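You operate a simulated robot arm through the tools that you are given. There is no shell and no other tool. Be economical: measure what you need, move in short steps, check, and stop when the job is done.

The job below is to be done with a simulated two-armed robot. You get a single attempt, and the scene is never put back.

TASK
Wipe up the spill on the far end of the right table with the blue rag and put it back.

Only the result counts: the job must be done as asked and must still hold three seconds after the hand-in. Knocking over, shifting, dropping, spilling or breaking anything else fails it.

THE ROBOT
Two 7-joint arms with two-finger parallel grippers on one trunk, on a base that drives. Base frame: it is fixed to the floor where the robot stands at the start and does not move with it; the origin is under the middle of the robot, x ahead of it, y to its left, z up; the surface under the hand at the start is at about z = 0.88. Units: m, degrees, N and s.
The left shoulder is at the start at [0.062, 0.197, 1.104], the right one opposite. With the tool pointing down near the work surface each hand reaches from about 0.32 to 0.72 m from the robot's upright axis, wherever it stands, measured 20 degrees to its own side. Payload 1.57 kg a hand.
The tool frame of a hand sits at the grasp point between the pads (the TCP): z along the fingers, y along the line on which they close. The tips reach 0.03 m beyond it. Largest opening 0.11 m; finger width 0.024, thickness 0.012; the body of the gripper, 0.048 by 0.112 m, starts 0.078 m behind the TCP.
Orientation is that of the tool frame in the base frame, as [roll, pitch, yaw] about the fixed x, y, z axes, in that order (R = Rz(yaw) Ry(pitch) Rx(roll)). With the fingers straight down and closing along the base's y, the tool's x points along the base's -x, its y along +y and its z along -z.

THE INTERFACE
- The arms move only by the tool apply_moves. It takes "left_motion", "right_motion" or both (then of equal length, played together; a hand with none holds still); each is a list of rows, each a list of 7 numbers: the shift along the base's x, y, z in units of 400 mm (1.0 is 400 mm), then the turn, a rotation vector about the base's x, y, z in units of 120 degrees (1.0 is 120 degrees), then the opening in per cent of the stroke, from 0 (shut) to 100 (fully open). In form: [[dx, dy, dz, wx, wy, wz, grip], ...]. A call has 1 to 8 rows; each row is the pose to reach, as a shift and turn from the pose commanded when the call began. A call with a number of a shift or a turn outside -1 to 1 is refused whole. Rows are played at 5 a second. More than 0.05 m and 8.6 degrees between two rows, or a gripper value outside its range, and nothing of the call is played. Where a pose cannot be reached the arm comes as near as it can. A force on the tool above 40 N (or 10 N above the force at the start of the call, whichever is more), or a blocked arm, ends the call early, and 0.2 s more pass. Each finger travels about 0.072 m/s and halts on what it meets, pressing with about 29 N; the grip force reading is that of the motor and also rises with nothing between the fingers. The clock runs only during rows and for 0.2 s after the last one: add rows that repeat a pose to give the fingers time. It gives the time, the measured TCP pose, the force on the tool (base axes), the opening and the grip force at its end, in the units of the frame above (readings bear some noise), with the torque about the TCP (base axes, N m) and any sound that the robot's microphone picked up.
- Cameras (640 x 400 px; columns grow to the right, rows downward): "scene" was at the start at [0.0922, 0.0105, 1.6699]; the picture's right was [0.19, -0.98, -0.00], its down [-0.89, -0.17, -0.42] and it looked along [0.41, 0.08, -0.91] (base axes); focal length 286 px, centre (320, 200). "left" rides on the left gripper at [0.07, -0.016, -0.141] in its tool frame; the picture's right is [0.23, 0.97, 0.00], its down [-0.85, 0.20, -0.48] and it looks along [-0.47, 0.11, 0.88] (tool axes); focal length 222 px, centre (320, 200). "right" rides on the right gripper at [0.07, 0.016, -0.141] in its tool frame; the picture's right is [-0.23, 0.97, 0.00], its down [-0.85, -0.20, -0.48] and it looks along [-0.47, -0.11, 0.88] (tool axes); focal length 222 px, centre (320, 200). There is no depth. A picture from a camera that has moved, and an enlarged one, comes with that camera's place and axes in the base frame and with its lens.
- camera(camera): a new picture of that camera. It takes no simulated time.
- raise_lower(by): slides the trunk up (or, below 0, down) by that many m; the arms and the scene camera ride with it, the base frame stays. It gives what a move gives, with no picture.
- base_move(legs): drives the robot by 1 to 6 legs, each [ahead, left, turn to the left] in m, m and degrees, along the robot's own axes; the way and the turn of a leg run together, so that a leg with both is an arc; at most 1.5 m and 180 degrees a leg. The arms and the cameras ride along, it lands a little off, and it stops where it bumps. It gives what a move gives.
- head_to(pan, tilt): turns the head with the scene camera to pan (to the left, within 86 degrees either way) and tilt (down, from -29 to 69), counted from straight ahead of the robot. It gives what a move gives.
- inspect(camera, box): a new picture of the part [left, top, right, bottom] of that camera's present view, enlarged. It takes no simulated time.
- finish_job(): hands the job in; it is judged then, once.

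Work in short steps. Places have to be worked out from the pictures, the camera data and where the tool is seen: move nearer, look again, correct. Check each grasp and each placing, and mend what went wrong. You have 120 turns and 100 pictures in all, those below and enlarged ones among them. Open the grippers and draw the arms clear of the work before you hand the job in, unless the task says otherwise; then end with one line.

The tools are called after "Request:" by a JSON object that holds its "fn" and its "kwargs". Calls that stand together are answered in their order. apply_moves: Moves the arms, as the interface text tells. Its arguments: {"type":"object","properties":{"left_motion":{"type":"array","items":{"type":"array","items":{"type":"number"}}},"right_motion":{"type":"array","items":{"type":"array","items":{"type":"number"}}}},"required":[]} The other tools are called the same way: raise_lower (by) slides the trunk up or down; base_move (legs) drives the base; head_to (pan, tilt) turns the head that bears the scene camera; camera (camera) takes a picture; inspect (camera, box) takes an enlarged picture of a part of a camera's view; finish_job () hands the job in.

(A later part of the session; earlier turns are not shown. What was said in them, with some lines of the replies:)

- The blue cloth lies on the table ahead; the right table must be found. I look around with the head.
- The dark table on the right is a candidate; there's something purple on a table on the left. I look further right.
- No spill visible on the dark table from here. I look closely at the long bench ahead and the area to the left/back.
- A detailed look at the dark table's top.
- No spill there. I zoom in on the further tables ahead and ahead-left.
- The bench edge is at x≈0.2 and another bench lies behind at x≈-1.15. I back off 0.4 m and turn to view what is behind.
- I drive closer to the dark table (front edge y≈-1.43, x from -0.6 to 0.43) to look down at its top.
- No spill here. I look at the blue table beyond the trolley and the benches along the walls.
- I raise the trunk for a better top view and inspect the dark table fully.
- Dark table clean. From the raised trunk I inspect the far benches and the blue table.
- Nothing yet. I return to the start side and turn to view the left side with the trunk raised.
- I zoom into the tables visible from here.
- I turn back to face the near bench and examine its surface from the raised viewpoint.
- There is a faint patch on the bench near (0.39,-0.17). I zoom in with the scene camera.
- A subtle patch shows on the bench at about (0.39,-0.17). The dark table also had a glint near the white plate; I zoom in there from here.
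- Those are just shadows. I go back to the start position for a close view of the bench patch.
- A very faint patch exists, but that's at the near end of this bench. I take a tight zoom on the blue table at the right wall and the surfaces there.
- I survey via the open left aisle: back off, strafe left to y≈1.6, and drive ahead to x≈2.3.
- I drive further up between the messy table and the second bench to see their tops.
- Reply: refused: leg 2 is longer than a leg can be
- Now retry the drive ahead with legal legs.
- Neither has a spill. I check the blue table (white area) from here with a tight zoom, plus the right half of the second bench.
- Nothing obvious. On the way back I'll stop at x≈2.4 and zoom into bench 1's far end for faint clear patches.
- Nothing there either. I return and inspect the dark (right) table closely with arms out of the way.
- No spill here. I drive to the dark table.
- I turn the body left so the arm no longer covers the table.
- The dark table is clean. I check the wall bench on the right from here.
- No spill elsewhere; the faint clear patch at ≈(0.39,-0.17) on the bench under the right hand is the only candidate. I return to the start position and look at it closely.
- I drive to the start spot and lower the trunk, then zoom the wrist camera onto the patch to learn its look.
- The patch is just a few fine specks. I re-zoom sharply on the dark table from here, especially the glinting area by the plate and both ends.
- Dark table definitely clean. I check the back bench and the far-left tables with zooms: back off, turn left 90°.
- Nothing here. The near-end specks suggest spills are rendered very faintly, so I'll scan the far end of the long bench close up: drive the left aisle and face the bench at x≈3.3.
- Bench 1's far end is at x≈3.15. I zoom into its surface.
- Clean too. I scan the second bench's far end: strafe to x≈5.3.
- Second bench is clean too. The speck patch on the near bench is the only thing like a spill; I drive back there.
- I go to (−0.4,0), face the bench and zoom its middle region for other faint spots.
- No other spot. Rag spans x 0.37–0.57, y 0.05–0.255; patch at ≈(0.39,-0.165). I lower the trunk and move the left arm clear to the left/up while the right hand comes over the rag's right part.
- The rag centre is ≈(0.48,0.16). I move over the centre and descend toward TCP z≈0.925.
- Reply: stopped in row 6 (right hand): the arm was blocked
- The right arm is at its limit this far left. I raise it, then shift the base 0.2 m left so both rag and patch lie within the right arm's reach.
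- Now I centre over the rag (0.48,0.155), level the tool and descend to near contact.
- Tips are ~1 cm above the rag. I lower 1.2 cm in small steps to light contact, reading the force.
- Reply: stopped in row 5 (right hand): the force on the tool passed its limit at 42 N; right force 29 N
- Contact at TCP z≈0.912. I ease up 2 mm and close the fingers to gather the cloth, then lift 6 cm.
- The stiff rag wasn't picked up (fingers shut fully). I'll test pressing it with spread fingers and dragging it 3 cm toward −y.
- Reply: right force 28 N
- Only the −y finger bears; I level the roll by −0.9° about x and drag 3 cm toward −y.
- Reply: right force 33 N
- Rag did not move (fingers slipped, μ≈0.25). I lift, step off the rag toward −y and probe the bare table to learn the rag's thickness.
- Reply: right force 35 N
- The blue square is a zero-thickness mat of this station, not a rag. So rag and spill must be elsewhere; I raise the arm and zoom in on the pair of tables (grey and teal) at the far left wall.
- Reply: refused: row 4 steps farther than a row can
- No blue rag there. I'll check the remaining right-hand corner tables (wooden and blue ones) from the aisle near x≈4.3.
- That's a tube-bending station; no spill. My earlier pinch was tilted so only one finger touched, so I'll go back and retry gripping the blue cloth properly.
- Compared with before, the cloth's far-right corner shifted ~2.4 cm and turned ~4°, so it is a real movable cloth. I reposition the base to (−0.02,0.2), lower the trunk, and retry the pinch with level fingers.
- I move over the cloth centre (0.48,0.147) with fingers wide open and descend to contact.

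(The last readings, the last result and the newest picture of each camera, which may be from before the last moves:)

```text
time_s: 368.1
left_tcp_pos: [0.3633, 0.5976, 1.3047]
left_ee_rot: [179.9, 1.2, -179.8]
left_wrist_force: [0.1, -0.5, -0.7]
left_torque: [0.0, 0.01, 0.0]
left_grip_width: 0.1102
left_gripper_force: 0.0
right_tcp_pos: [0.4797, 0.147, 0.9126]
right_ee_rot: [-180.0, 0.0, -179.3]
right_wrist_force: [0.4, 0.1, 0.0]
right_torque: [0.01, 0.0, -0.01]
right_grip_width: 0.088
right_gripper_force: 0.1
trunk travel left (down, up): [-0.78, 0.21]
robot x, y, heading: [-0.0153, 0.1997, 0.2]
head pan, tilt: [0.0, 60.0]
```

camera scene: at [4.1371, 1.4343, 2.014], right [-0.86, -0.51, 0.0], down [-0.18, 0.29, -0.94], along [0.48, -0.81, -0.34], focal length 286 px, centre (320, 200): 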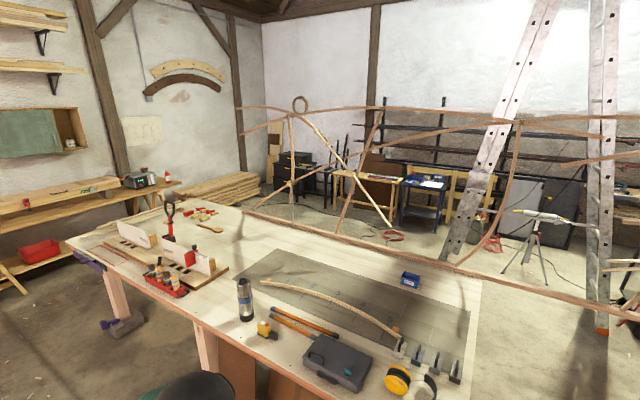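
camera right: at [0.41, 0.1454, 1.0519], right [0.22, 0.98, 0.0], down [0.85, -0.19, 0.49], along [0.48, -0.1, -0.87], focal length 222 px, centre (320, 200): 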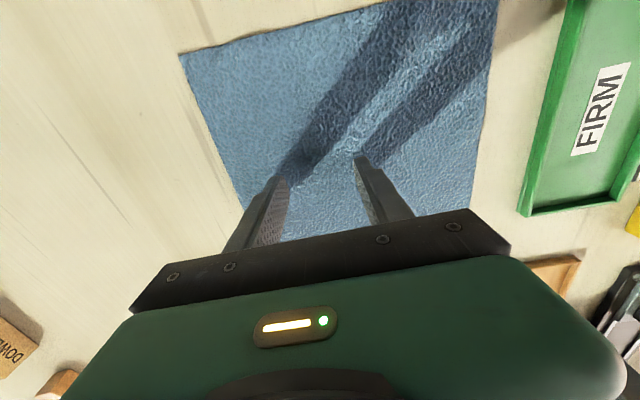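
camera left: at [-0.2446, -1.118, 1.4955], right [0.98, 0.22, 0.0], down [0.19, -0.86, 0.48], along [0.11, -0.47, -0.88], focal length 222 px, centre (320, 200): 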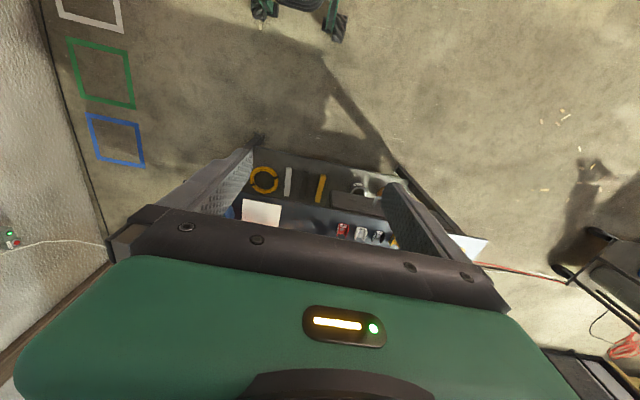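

Just above contact. I press down ~4–5 mm in small steps and close while pressing.

Request:
{"fn": "apply_moves", "kwargs": {"right_motion": [[0, 0, -0.006, 0, 0, 0, 80], [0, 0, -0.01, 0, 0, 0, 80], [0, 0, -0.012, 0, 0, 0, 60], [0, 0, -0.012, 0, 0, 0, 40], [0, 0, -0.012, 0, 0, 0, 20], [0, 0, -0.012, 0, 0, 0, 0], [0, 0, -0.012, 0, 0, 0, 0], [0, 0, -0.012, 0, 0, 0, 0]]}}

Request:
{"fn": "camera", "kwargs": {"camera": "right"}}

```text
time_s: 368.9
left_tcp_pos: [0.3606, 0.5973, 1.3065]
left_ee_rot: [179.8, 1.3, -179.8]
left_wrist_force: [-0.4, 0.4, 0.7]
left_torque: [-0.01, 0.04, 0.01]
left_grip_width: 0.1101
left_gripper_force: 0.0
right_tcp_pos: [0.4825, 0.1482, 0.9117]
right_ee_rot: [179.8, 0.8, -179.4]
right_wrist_force: [-0.5, -0.4, 29.4]
right_torque: [-0.12, 0.29, -0.04]
right_grip_width: 0.0352
right_gripper_force: 3.7
trunk travel left (down, up): [-0.78, 0.21]
robot x, y, heading: [-0.0161, 0.1976, 0.5]
head pan, tilt: [0.0, 60.0]
stopped in row 4 (right hand): the force on the tool passed its limit at 41 N (the readings are from after the stop); the commanded pose is now the measured one
```

```text
11 pictures are left
camera right: at [0.4117, 0.1646, 1.0518], right [0.22, 0.98, 0.0], down [0.85, -0.19, 0.49], along [0.48, -0.1, -0.87], focal length 222 px, centre (320, 200)
```

right: 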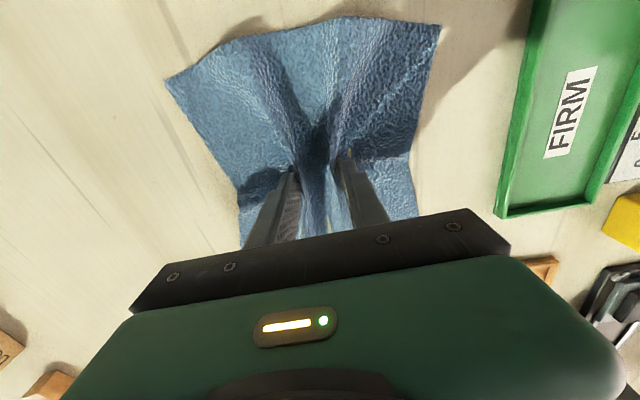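

Excellent — it is real cloth and it is gathering between the fingers. I finish closing and lift.

Request:
{"fn": "apply_moves", "kwargs": {"right_motion": [[0, 0, 0.002, 0, 0, 0, 20], [0, 0, 0.002, 0, 0, 0, 0], [0, 0, 0.002, 0, 0, 0, 0], [0, 0, 0.002, 0, 0, 0, 0], [0, 0, 0.03, 0, 0, 0, 0], [0, 0, 0.08, 0, 0, 0, 0], [0, 0, 0.15, 0, 0, 0, 0], [0, 0, 0.25, 0, 0, 0, 0]]}}

Request:
{"fn": "camera", "kwargs": {"camera": "right"}}

```text
time_s: 370.7
left_tcp_pos: [0.3633, 0.5974, 1.3065]
left_ee_rot: [179.9, 1.1, -179.9]
left_wrist_force: [0.1, 0.1, -0.7]
left_torque: [-0.03, 0.0, -0.01]
left_grip_width: 0.1101
left_gripper_force: 0.1
right_tcp_pos: [0.4819, 0.1455, 1.009]
right_ee_rot: [179.9, 0.4, -179.4]
right_wrist_force: [0.2, -0.3, 0.8]
right_torque: [-0.01, -0.01, -0.02]
right_grip_width: 0.0025
right_gripper_force: 24.3
trunk travel left (down, up): [-0.78, 0.21]
robot x, y, heading: [-0.0122, 0.1986, 0.3]
head pan, tilt: [0.0, 60.0]
```

```text
10 pictures are left
camera right: at [0.411, 0.1624, 1.1495], right [0.22, 0.98, 0.0], down [0.85, -0.19, 0.48], along [0.47, -0.1, -0.87], focal length 222 px, centre (320, 200)
```

right: 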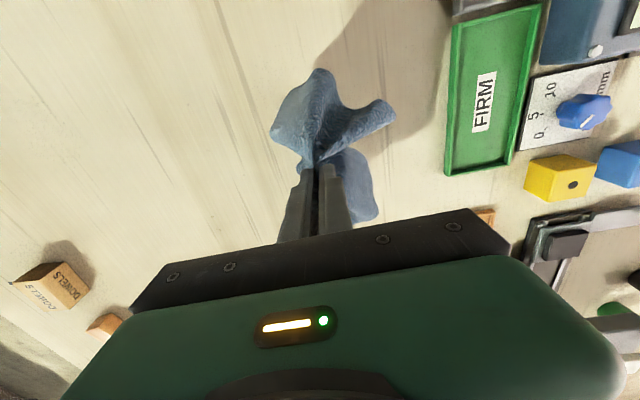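

The rag is gripped. I carry it over to the clear patch at ≈(0.39,-0.165) on this bench.

Request:
{"fn": "apply_moves", "kwargs": {"right_motion": [[-0.03, -0.1, 0, 0, 0, 0, 0], [-0.06, -0.2, 0, 0, 0, 0, 0], [-0.09, -0.3, 0, 0, 0, 0, 0], [-0.12, -0.4, 0, 0, 0, 0, 0], [-0.15, -0.5, 0, 0, 0, 0, 0], [-0.18, -0.6, 0, 0, 0, 0, 0], [-0.21, -0.7, 0, 0, 0, 0, 0], [-0.23, -0.775, 0, 0, 0, 0, 0]]}}

Request:
{"fn": "inspect", "kwargs": {"camera": "scene", "box": [280, 150, 600, 350]}}

```text
time_s: 372.5
left_tcp_pos: [0.36, 0.5936, 1.3069]
left_ee_rot: [179.8, 1.1, -179.8]
left_wrist_force: [1.2, -0.5, -1.1]
left_torque: [0.02, 0.0, -0.01]
left_grip_width: 0.11
left_gripper_force: 0.0
right_tcp_pos: [0.3906, -0.1653, 1.0071]
right_ee_rot: [179.9, 0.4, -179.5]
right_wrist_force: [0.0, -1.1, 0.5]
right_torque: [0.05, -0.01, -0.01]
right_grip_width: 0.0026
right_gripper_force: 23.9
trunk travel left (down, up): [-0.78, 0.21]
robot x, y, heading: [-0.0139, 0.1972, 0.2]
head pan, tilt: [0.0, 60.0]
```

```text
2.00 times, centred on (440, 250) of scene
camera zoom: at [0.0839, 0.1954, 1.7558], right [0.0, -1.0, 0.0], down [-0.87, 0.0, -0.5], along [0.5, 0.0, -0.87], focal length 572 px, centre (80, 100)
```

zoom: 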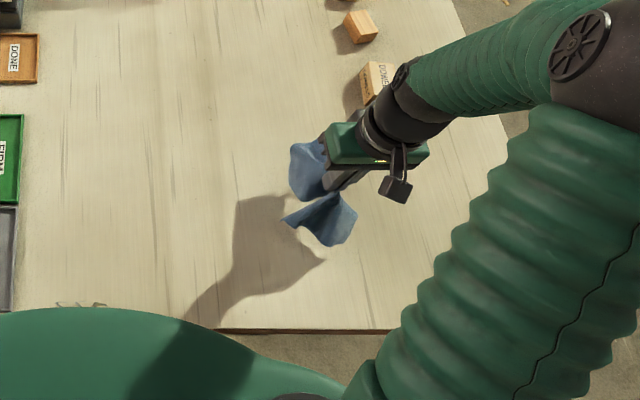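

There is a dark outline at the near edge around (0.24,0.20); I zoom in on it.

Request:
{"fn": "inspect", "kwargs": {"camera": "scene", "box": [270, 270, 366, 330]}}

```text
6.67 times, centred on (318, 300) of scene
camera zoom: at [0.0839, 0.1954, 1.7558], right [0.0, -1.0, 0.0], down [-0.87, 0.0, -0.5], along [0.5, 0.0, -0.87], focal length 1907 px, centre (333, -467)
```

zoom: 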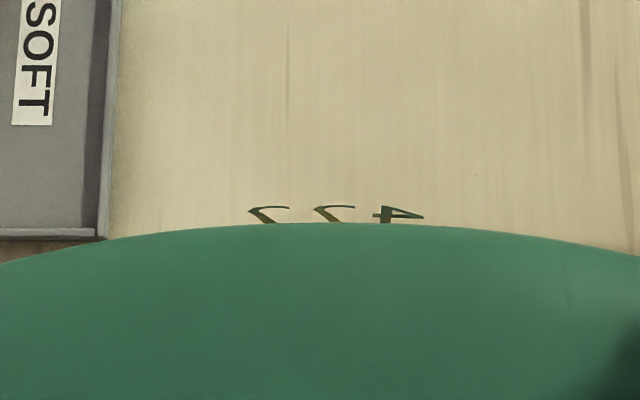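

Just a number on the robot's chest. I lower the rag onto the patch until light contact.

Request:
{"fn": "apply_moves", "kwargs": {"right_motion": [[0, 0, -0.08, 0, 0, 0, 0], [0, 0, -0.15, 0, 0, 0, 0], [0, 0, -0.2, 0, 0, 0, 0], [0, 0, -0.22, 0, 0, 0, 0], [0, 0, -0.23, 0, 0, 0, 0], [0, 0, -0.238, 0, 0, 0, 0]]}}

```text
time_s: 373.9
left_tcp_pos: [0.3625, 0.5959, 1.3062]
left_ee_rot: [179.7, 1.1, -179.8]
left_wrist_force: [-0.4, 0.2, -0.7]
left_torque: [0.0, -0.02, 0.02]
left_grip_width: 0.1102
left_gripper_force: 0.0
right_tcp_pos: [0.3903, -0.1638, 0.9131]
right_ee_rot: [179.9, 0.5, -179.3]
right_wrist_force: [0.4, -0.1, 3.4]
right_torque: [-0.03, 0.04, 0.0]
right_grip_width: 0.0028
right_gripper_force: 23.5
trunk travel left (down, up): [-0.78, 0.21]
robot x, y, heading: [-0.0136, 0.1932, 0.3]
head pan, tilt: [0.0, 60.0]
```

Light contact (3 N). I press slightly more and wipe in strokes covering ±6–7 cm around the patch.

Request:
{"fn": "apply_moves", "kwargs": {"right_motion": [[0, 0, -0.004, 0, 0, 0, 0], [0.1, 0, -0.004, 0, 0, 0, 0], [0.15, 0.08, -0.004, 0, 0, 0, 0], [0.05, 0.1, -0.004, 0, 0, 0, 0], [-0.05, 0.1, -0.004, 0, 0, 0, 0], [-0.15, 0.1, -0.004, 0, 0, 0, 0], [-0.15, 0.05, -0.004, 0, 0, 0, 0], [-0.05, 0.05, -0.004, 0, 0, 0, 0]]}}

Request:
{"fn": "apply_moves", "kwargs": {"right_motion": [[0.1, 0, 0, 0, 0, 0, 0], [0.2, -0.02, 0, 0, 0, 0, 0], [0.15, -0.08, 0, 0, 0, 0, 0], [0.05, -0.08, 0, 0, 0, 0, 0], [-0.05, -0.08, 0, 0, 0, 0, 0], [-0.1, -0.12, 0, 0, 0, 0, 0], [0, -0.12, 0, 0, 0, 0, 0], [0.1, -0.12, 0, 0, 0, 0, 0]]}}

Request:
{"fn": "apply_moves", "kwargs": {"right_motion": [[0.1, -0.04, 0, 0, 0, 0, 0], [0, -0.05, 0, 0, 0, 0, 0], [-0.1, -0.05, 0, 0, 0, 0, 0], [-0.2, -0.05, 0, 0, 0, 0, 0], [-0.2, -0.1, 0, 0, 0, 0, 0], [-0.1, -0.1, 0, 0, 0, 0, 0], [0, -0.1, 0, 0, 0, 0, 0], [0.1, -0.1, 0, 0, 0, 0, 0]]}}

```text
time_s: 375.7
left_tcp_pos: [0.3582, 0.5959, 1.3075]
left_ee_rot: [179.9, 1.3, -180.0]
left_wrist_force: [0.9, -1.1, -0.1]
left_torque: [-0.01, -0.01, -0.02]
left_grip_width: 0.11
left_gripper_force: 0.0
right_tcp_pos: [0.3653, -0.1414, 0.912]
right_ee_rot: [179.9, 0.3, -179.5]
right_wrist_force: [-10.5, 2.3, 25.3]
right_torque: [0.12, 0.48, 0.01]
right_grip_width: 0.0026
right_gripper_force: 24.1
trunk travel left (down, up): [-0.78, 0.21]
robot x, y, heading: [-0.0169, 0.1991, 0.1]
head pan, tilt: [0.0, 60.0]
```

```text
time_s: 377.5
left_tcp_pos: [0.3628, 0.5965, 1.3049]
left_ee_rot: [179.9, 1.1, -179.8]
left_wrist_force: [-0.7, 0.1, 0.6]
left_torque: [-0.04, -0.02, 0.0]
left_grip_width: 0.1098
left_gripper_force: 0.0
right_tcp_pos: [0.4116, -0.1893, 0.9118]
right_ee_rot: [180.0, 0.4, -179.4]
right_wrist_force: [-6.2, -2.3, 12.5]
right_torque: [-0.13, 0.2, -0.03]
right_grip_width: 0.0027
right_gripper_force: 24.1
trunk travel left (down, up): [-0.78, 0.21]
robot x, y, heading: [-0.0125, 0.1988, 0.3]
head pan, tilt: [0.0, 60.0]
```

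```text
time_s: 379.3
left_tcp_pos: [0.362, 0.5968, 1.3051]
left_ee_rot: [179.9, 1.1, -179.7]
left_wrist_force: [0.9, 0.2, -1.4]
left_torque: [0.0, -0.03, -0.02]
left_grip_width: 0.11
left_gripper_force: 0.1
right_tcp_pos: [0.45, -0.2299, 0.9105]
right_ee_rot: [179.9, 0.4, -179.5]
right_wrist_force: [-2.0, -0.7, 5.2]
right_torque: [-0.02, 0.07, 0.02]
right_grip_width: 0.0028
right_gripper_force: 24.2
trunk travel left (down, up): [-0.78, 0.21]
robot x, y, heading: [-0.0154, 0.1977, -0.0]
head pan, tilt: [0.0, 60.0]
```

I lift and check the patch area with the wrist camera.

Request:
{"fn": "apply_moves", "kwargs": {"right_motion": [[0, 0, 0.1, 0, 0, 0, 0], [0, 0.05, 0.2, 0, 0, 0, 0], [-0.05, 0.12, 0.28, 0, 0, 0, 0], [-0.1, 0.2, 0.35, 0, 0, 0, 0], [-0.1, 0.3, 0.38, 0, 0, 0, 0], [-0.1, 0.4, 0.38, 0, 0, 0, 0]]}}

Request:
{"fn": "inspect", "kwargs": {"camera": "right", "box": [40, 20, 360, 220]}}

```text
time_s: 380.7
left_tcp_pos: [0.3637, 0.5983, 1.3049]
left_ee_rot: [179.9, 1.0, -179.8]
left_wrist_force: [1.0, 0.5, 0.9]
left_torque: [0.01, -0.03, 0.03]
left_grip_width: 0.1102
left_gripper_force: 0.0
right_tcp_pos: [0.4125, -0.0692, 1.0647]
right_ee_rot: [-180.0, 0.4, -179.4]
right_wrist_force: [0.0, -0.4, -0.6]
right_torque: [-0.03, 0.01, 0.0]
right_grip_width: 0.0027
right_gripper_force: 23.8
trunk travel left (down, up): [-0.78, 0.21]
robot x, y, heading: [-0.0177, 0.2016, -0.0]
head pan, tilt: [0.0, 60.0]
```

```text
2.00 times, centred on (200, 120) of right
camera zoom: at [0.3422, -0.0535, 1.206], right [0.22, 0.98, 0.0], down [0.85, -0.19, 0.48], along [0.47, -0.1, -0.88], focal length 444 px, centre (560, 360)
```

zoom: 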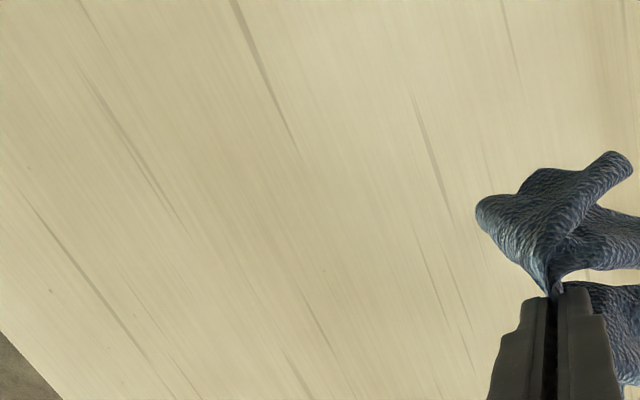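

The specks at the patch (expected at px 423,229) seem gone. One tighter look to confirm.

Request:
{"fn": "inspect", "kwargs": {"camera": "right", "box": [180, 85, 308, 165]}}

```text
5.00 times, centred on (244, 125) of right
camera zoom: at [0.3422, -0.0535, 1.206], right [0.22, 0.98, 0.0], down [0.85, -0.19, 0.48], along [0.47, -0.1, -0.88], focal length 1111 px, centre (700, 575)
```

zoom: 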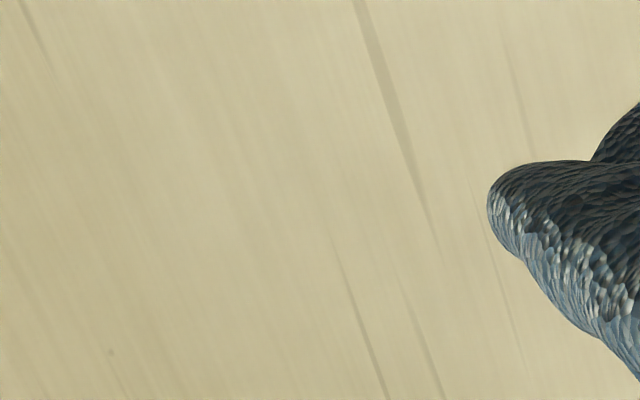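

The patch is clean: wiped. Now I carry the rag back to its original place, centre ≈(0.475,0.157).

Request:
{"fn": "apply_moves", "kwargs": {"right_motion": [[0.03, 0.1, 0, 0, 0, 0, 0], [0.06, 0.2, 0, 0, 0, 0, 0], [0.09, 0.3, 0, 0, 0, 0, 0], [0.12, 0.4, 0, 0, 0, 0, 0], [0.14, 0.5, 0, 0, 0, 0, 0], [0.156, 0.565, 0, 0, 0, 0, 0], [0.156, 0.565, -0.1, 0, 0, 0, 0], [0.156, 0.565, -0.2, 0, 0, 0, 0]]}}

Request:
{"fn": "apply_moves", "kwargs": {"right_motion": [[0, 0, -0.08, 0, 0, 0, 0], [0, 0, -0.14, 0, 0, 0, 0], [0, 0, -0.165, 0, 0, 0, 0], [0, 0, -0.165, 0, 0, 0, 20], [0, 0, -0.165, 0, 0, 0, 50], [0, 0, -0.165, 0, 0, 0, 80], [0, 0, -0.165, 0, 0, 0, 80]]}}

Request:
{"fn": "camera", "kwargs": {"camera": "right"}}

```text
time_s: 382.5
left_tcp_pos: [0.3645, 0.5951, 1.3048]
left_ee_rot: [179.9, 1.0, -179.8]
left_wrist_force: [-0.1, 0.2, 0.3]
left_torque: [0.01, -0.01, -0.01]
left_grip_width: 0.1101
left_gripper_force: 0.2
right_tcp_pos: [0.4738, 0.1561, 0.9853]
right_ee_rot: [179.7, 0.4, -179.4]
right_wrist_force: [-0.2, -0.3, -1.0]
right_torque: [0.0, -0.02, 0.03]
right_grip_width: 0.0027
right_gripper_force: 24.1
trunk travel left (down, up): [-0.78, 0.21]
robot x, y, heading: [-0.015, 0.1981, 0.3]
head pan, tilt: [0.0, 60.0]
```

```text
time_s: 384.1
left_tcp_pos: [0.3617, 0.5977, 1.3056]
left_ee_rot: [180.0, 1.1, -179.8]
left_wrist_force: [0.5, -0.3, 0.9]
left_torque: [-0.02, 0.01, 0.02]
left_grip_width: 0.1098
left_gripper_force: 0.1
right_tcp_pos: [0.4722, 0.156, 0.9195]
right_ee_rot: [-179.9, 0.4, -179.4]
right_wrist_force: [-0.9, -0.4, 0.3]
right_torque: [0.02, -0.02, -0.02]
right_grip_width: 0.088
right_gripper_force: 0.1
trunk travel left (down, up): [-0.78, 0.21]
robot x, y, heading: [-0.0122, 0.1982, 0.3]
head pan, tilt: [0.0, 60.0]
```

```text
5 pictures are left
camera right: at [0.4022, 0.1713, 1.0605], right [0.22, 0.98, 0.0], down [0.85, -0.19, 0.48], along [0.47, -0.1, -0.87], focal length 222 px, centre (320, 200)
```

right: 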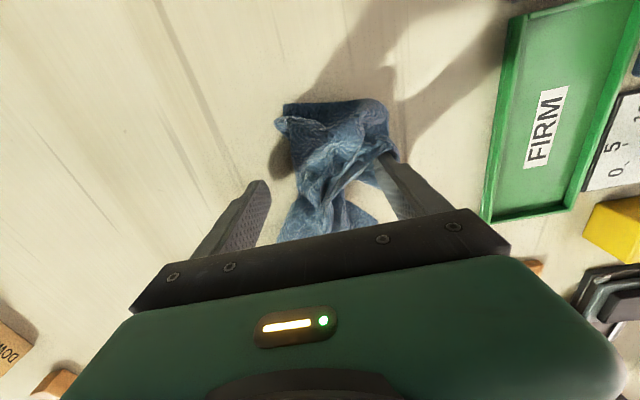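

The rag rests, crumpled, at its original spot and is released. I open fully, lift straight up and draw the arm away.

Request:
{"fn": "apply_moves", "kwargs": {"right_motion": [[0, 0, 0.02, 0, 0, 0, 100], [0, 0, 0.08, 0, 0, 0, 100], [0, 0, 0.18, 0, 0, 0, 100], [0, 0, 0.3, 0, 0, 0, 100], [-0.05, -0.1, 0.35, 0, 0, 0, 100], [-0.1, -0.2, 0.4, 0, 0, 0, 100], [-0.16, -0.3, 0.42, 0, 0, 0, 100], [-0.22, -0.4, 0.44, 0, 0, 0, 100]]}}

Request:
{"fn": "camera", "kwargs": {"camera": "scene"}}

```text
time_s: 385.9
left_tcp_pos: [0.3596, 0.5965, 1.3064]
left_ee_rot: [179.7, 1.2, -179.8]
left_wrist_force: [-0.2, -0.1, 0.1]
left_torque: [0.01, 0.0, -0.01]
left_grip_width: 0.1103
left_gripper_force: 0.2
right_tcp_pos: [0.3808, -0.0066, 1.093]
right_ee_rot: [179.9, 0.5, -179.4]
right_wrist_force: [1.2, -0.1, 1.0]
right_torque: [0.01, -0.05, -0.01]
right_grip_width: 0.11
right_gripper_force: 0.2
trunk travel left (down, up): [-0.78, 0.21]
robot x, y, heading: [-0.0153, 0.1986, 0.0]
head pan, tilt: [0.0, 60.0]
```

```text
4 pictures are left
camera scene: at [0.0822, 0.1972, 1.7559], right [0.0, -1.0, 0.0], down [-0.87, 0.0, -0.5], along [0.5, 0.0, -0.87], focal length 286 px, centre (320, 200)
```

scene: 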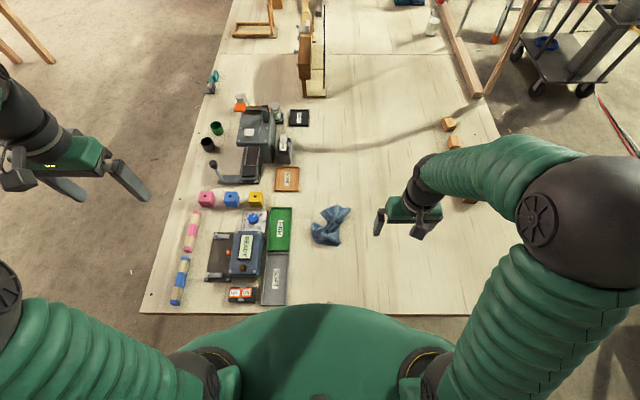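

The rag is back at its place (≈0.49,0.17), nothing else was disturbed, and both arms are clear. I hand in.

Request:
{"fn": "finish_job", "kwargs": {}}

```text
The job is handed in.
```

I wiped up one faint clear spill with the blue rag, but I can't confirm it was the one you meant: it was on the near end of the bench in front of the robot. I checked the dark table on the right and the tops of the other tables and found no other spill, though some of those views were too coarse to show one that faint. The rag is back where it lay, but crumpled instead of flat. I saw nothing else knocked or moved, and both arms are clear with grippers open.
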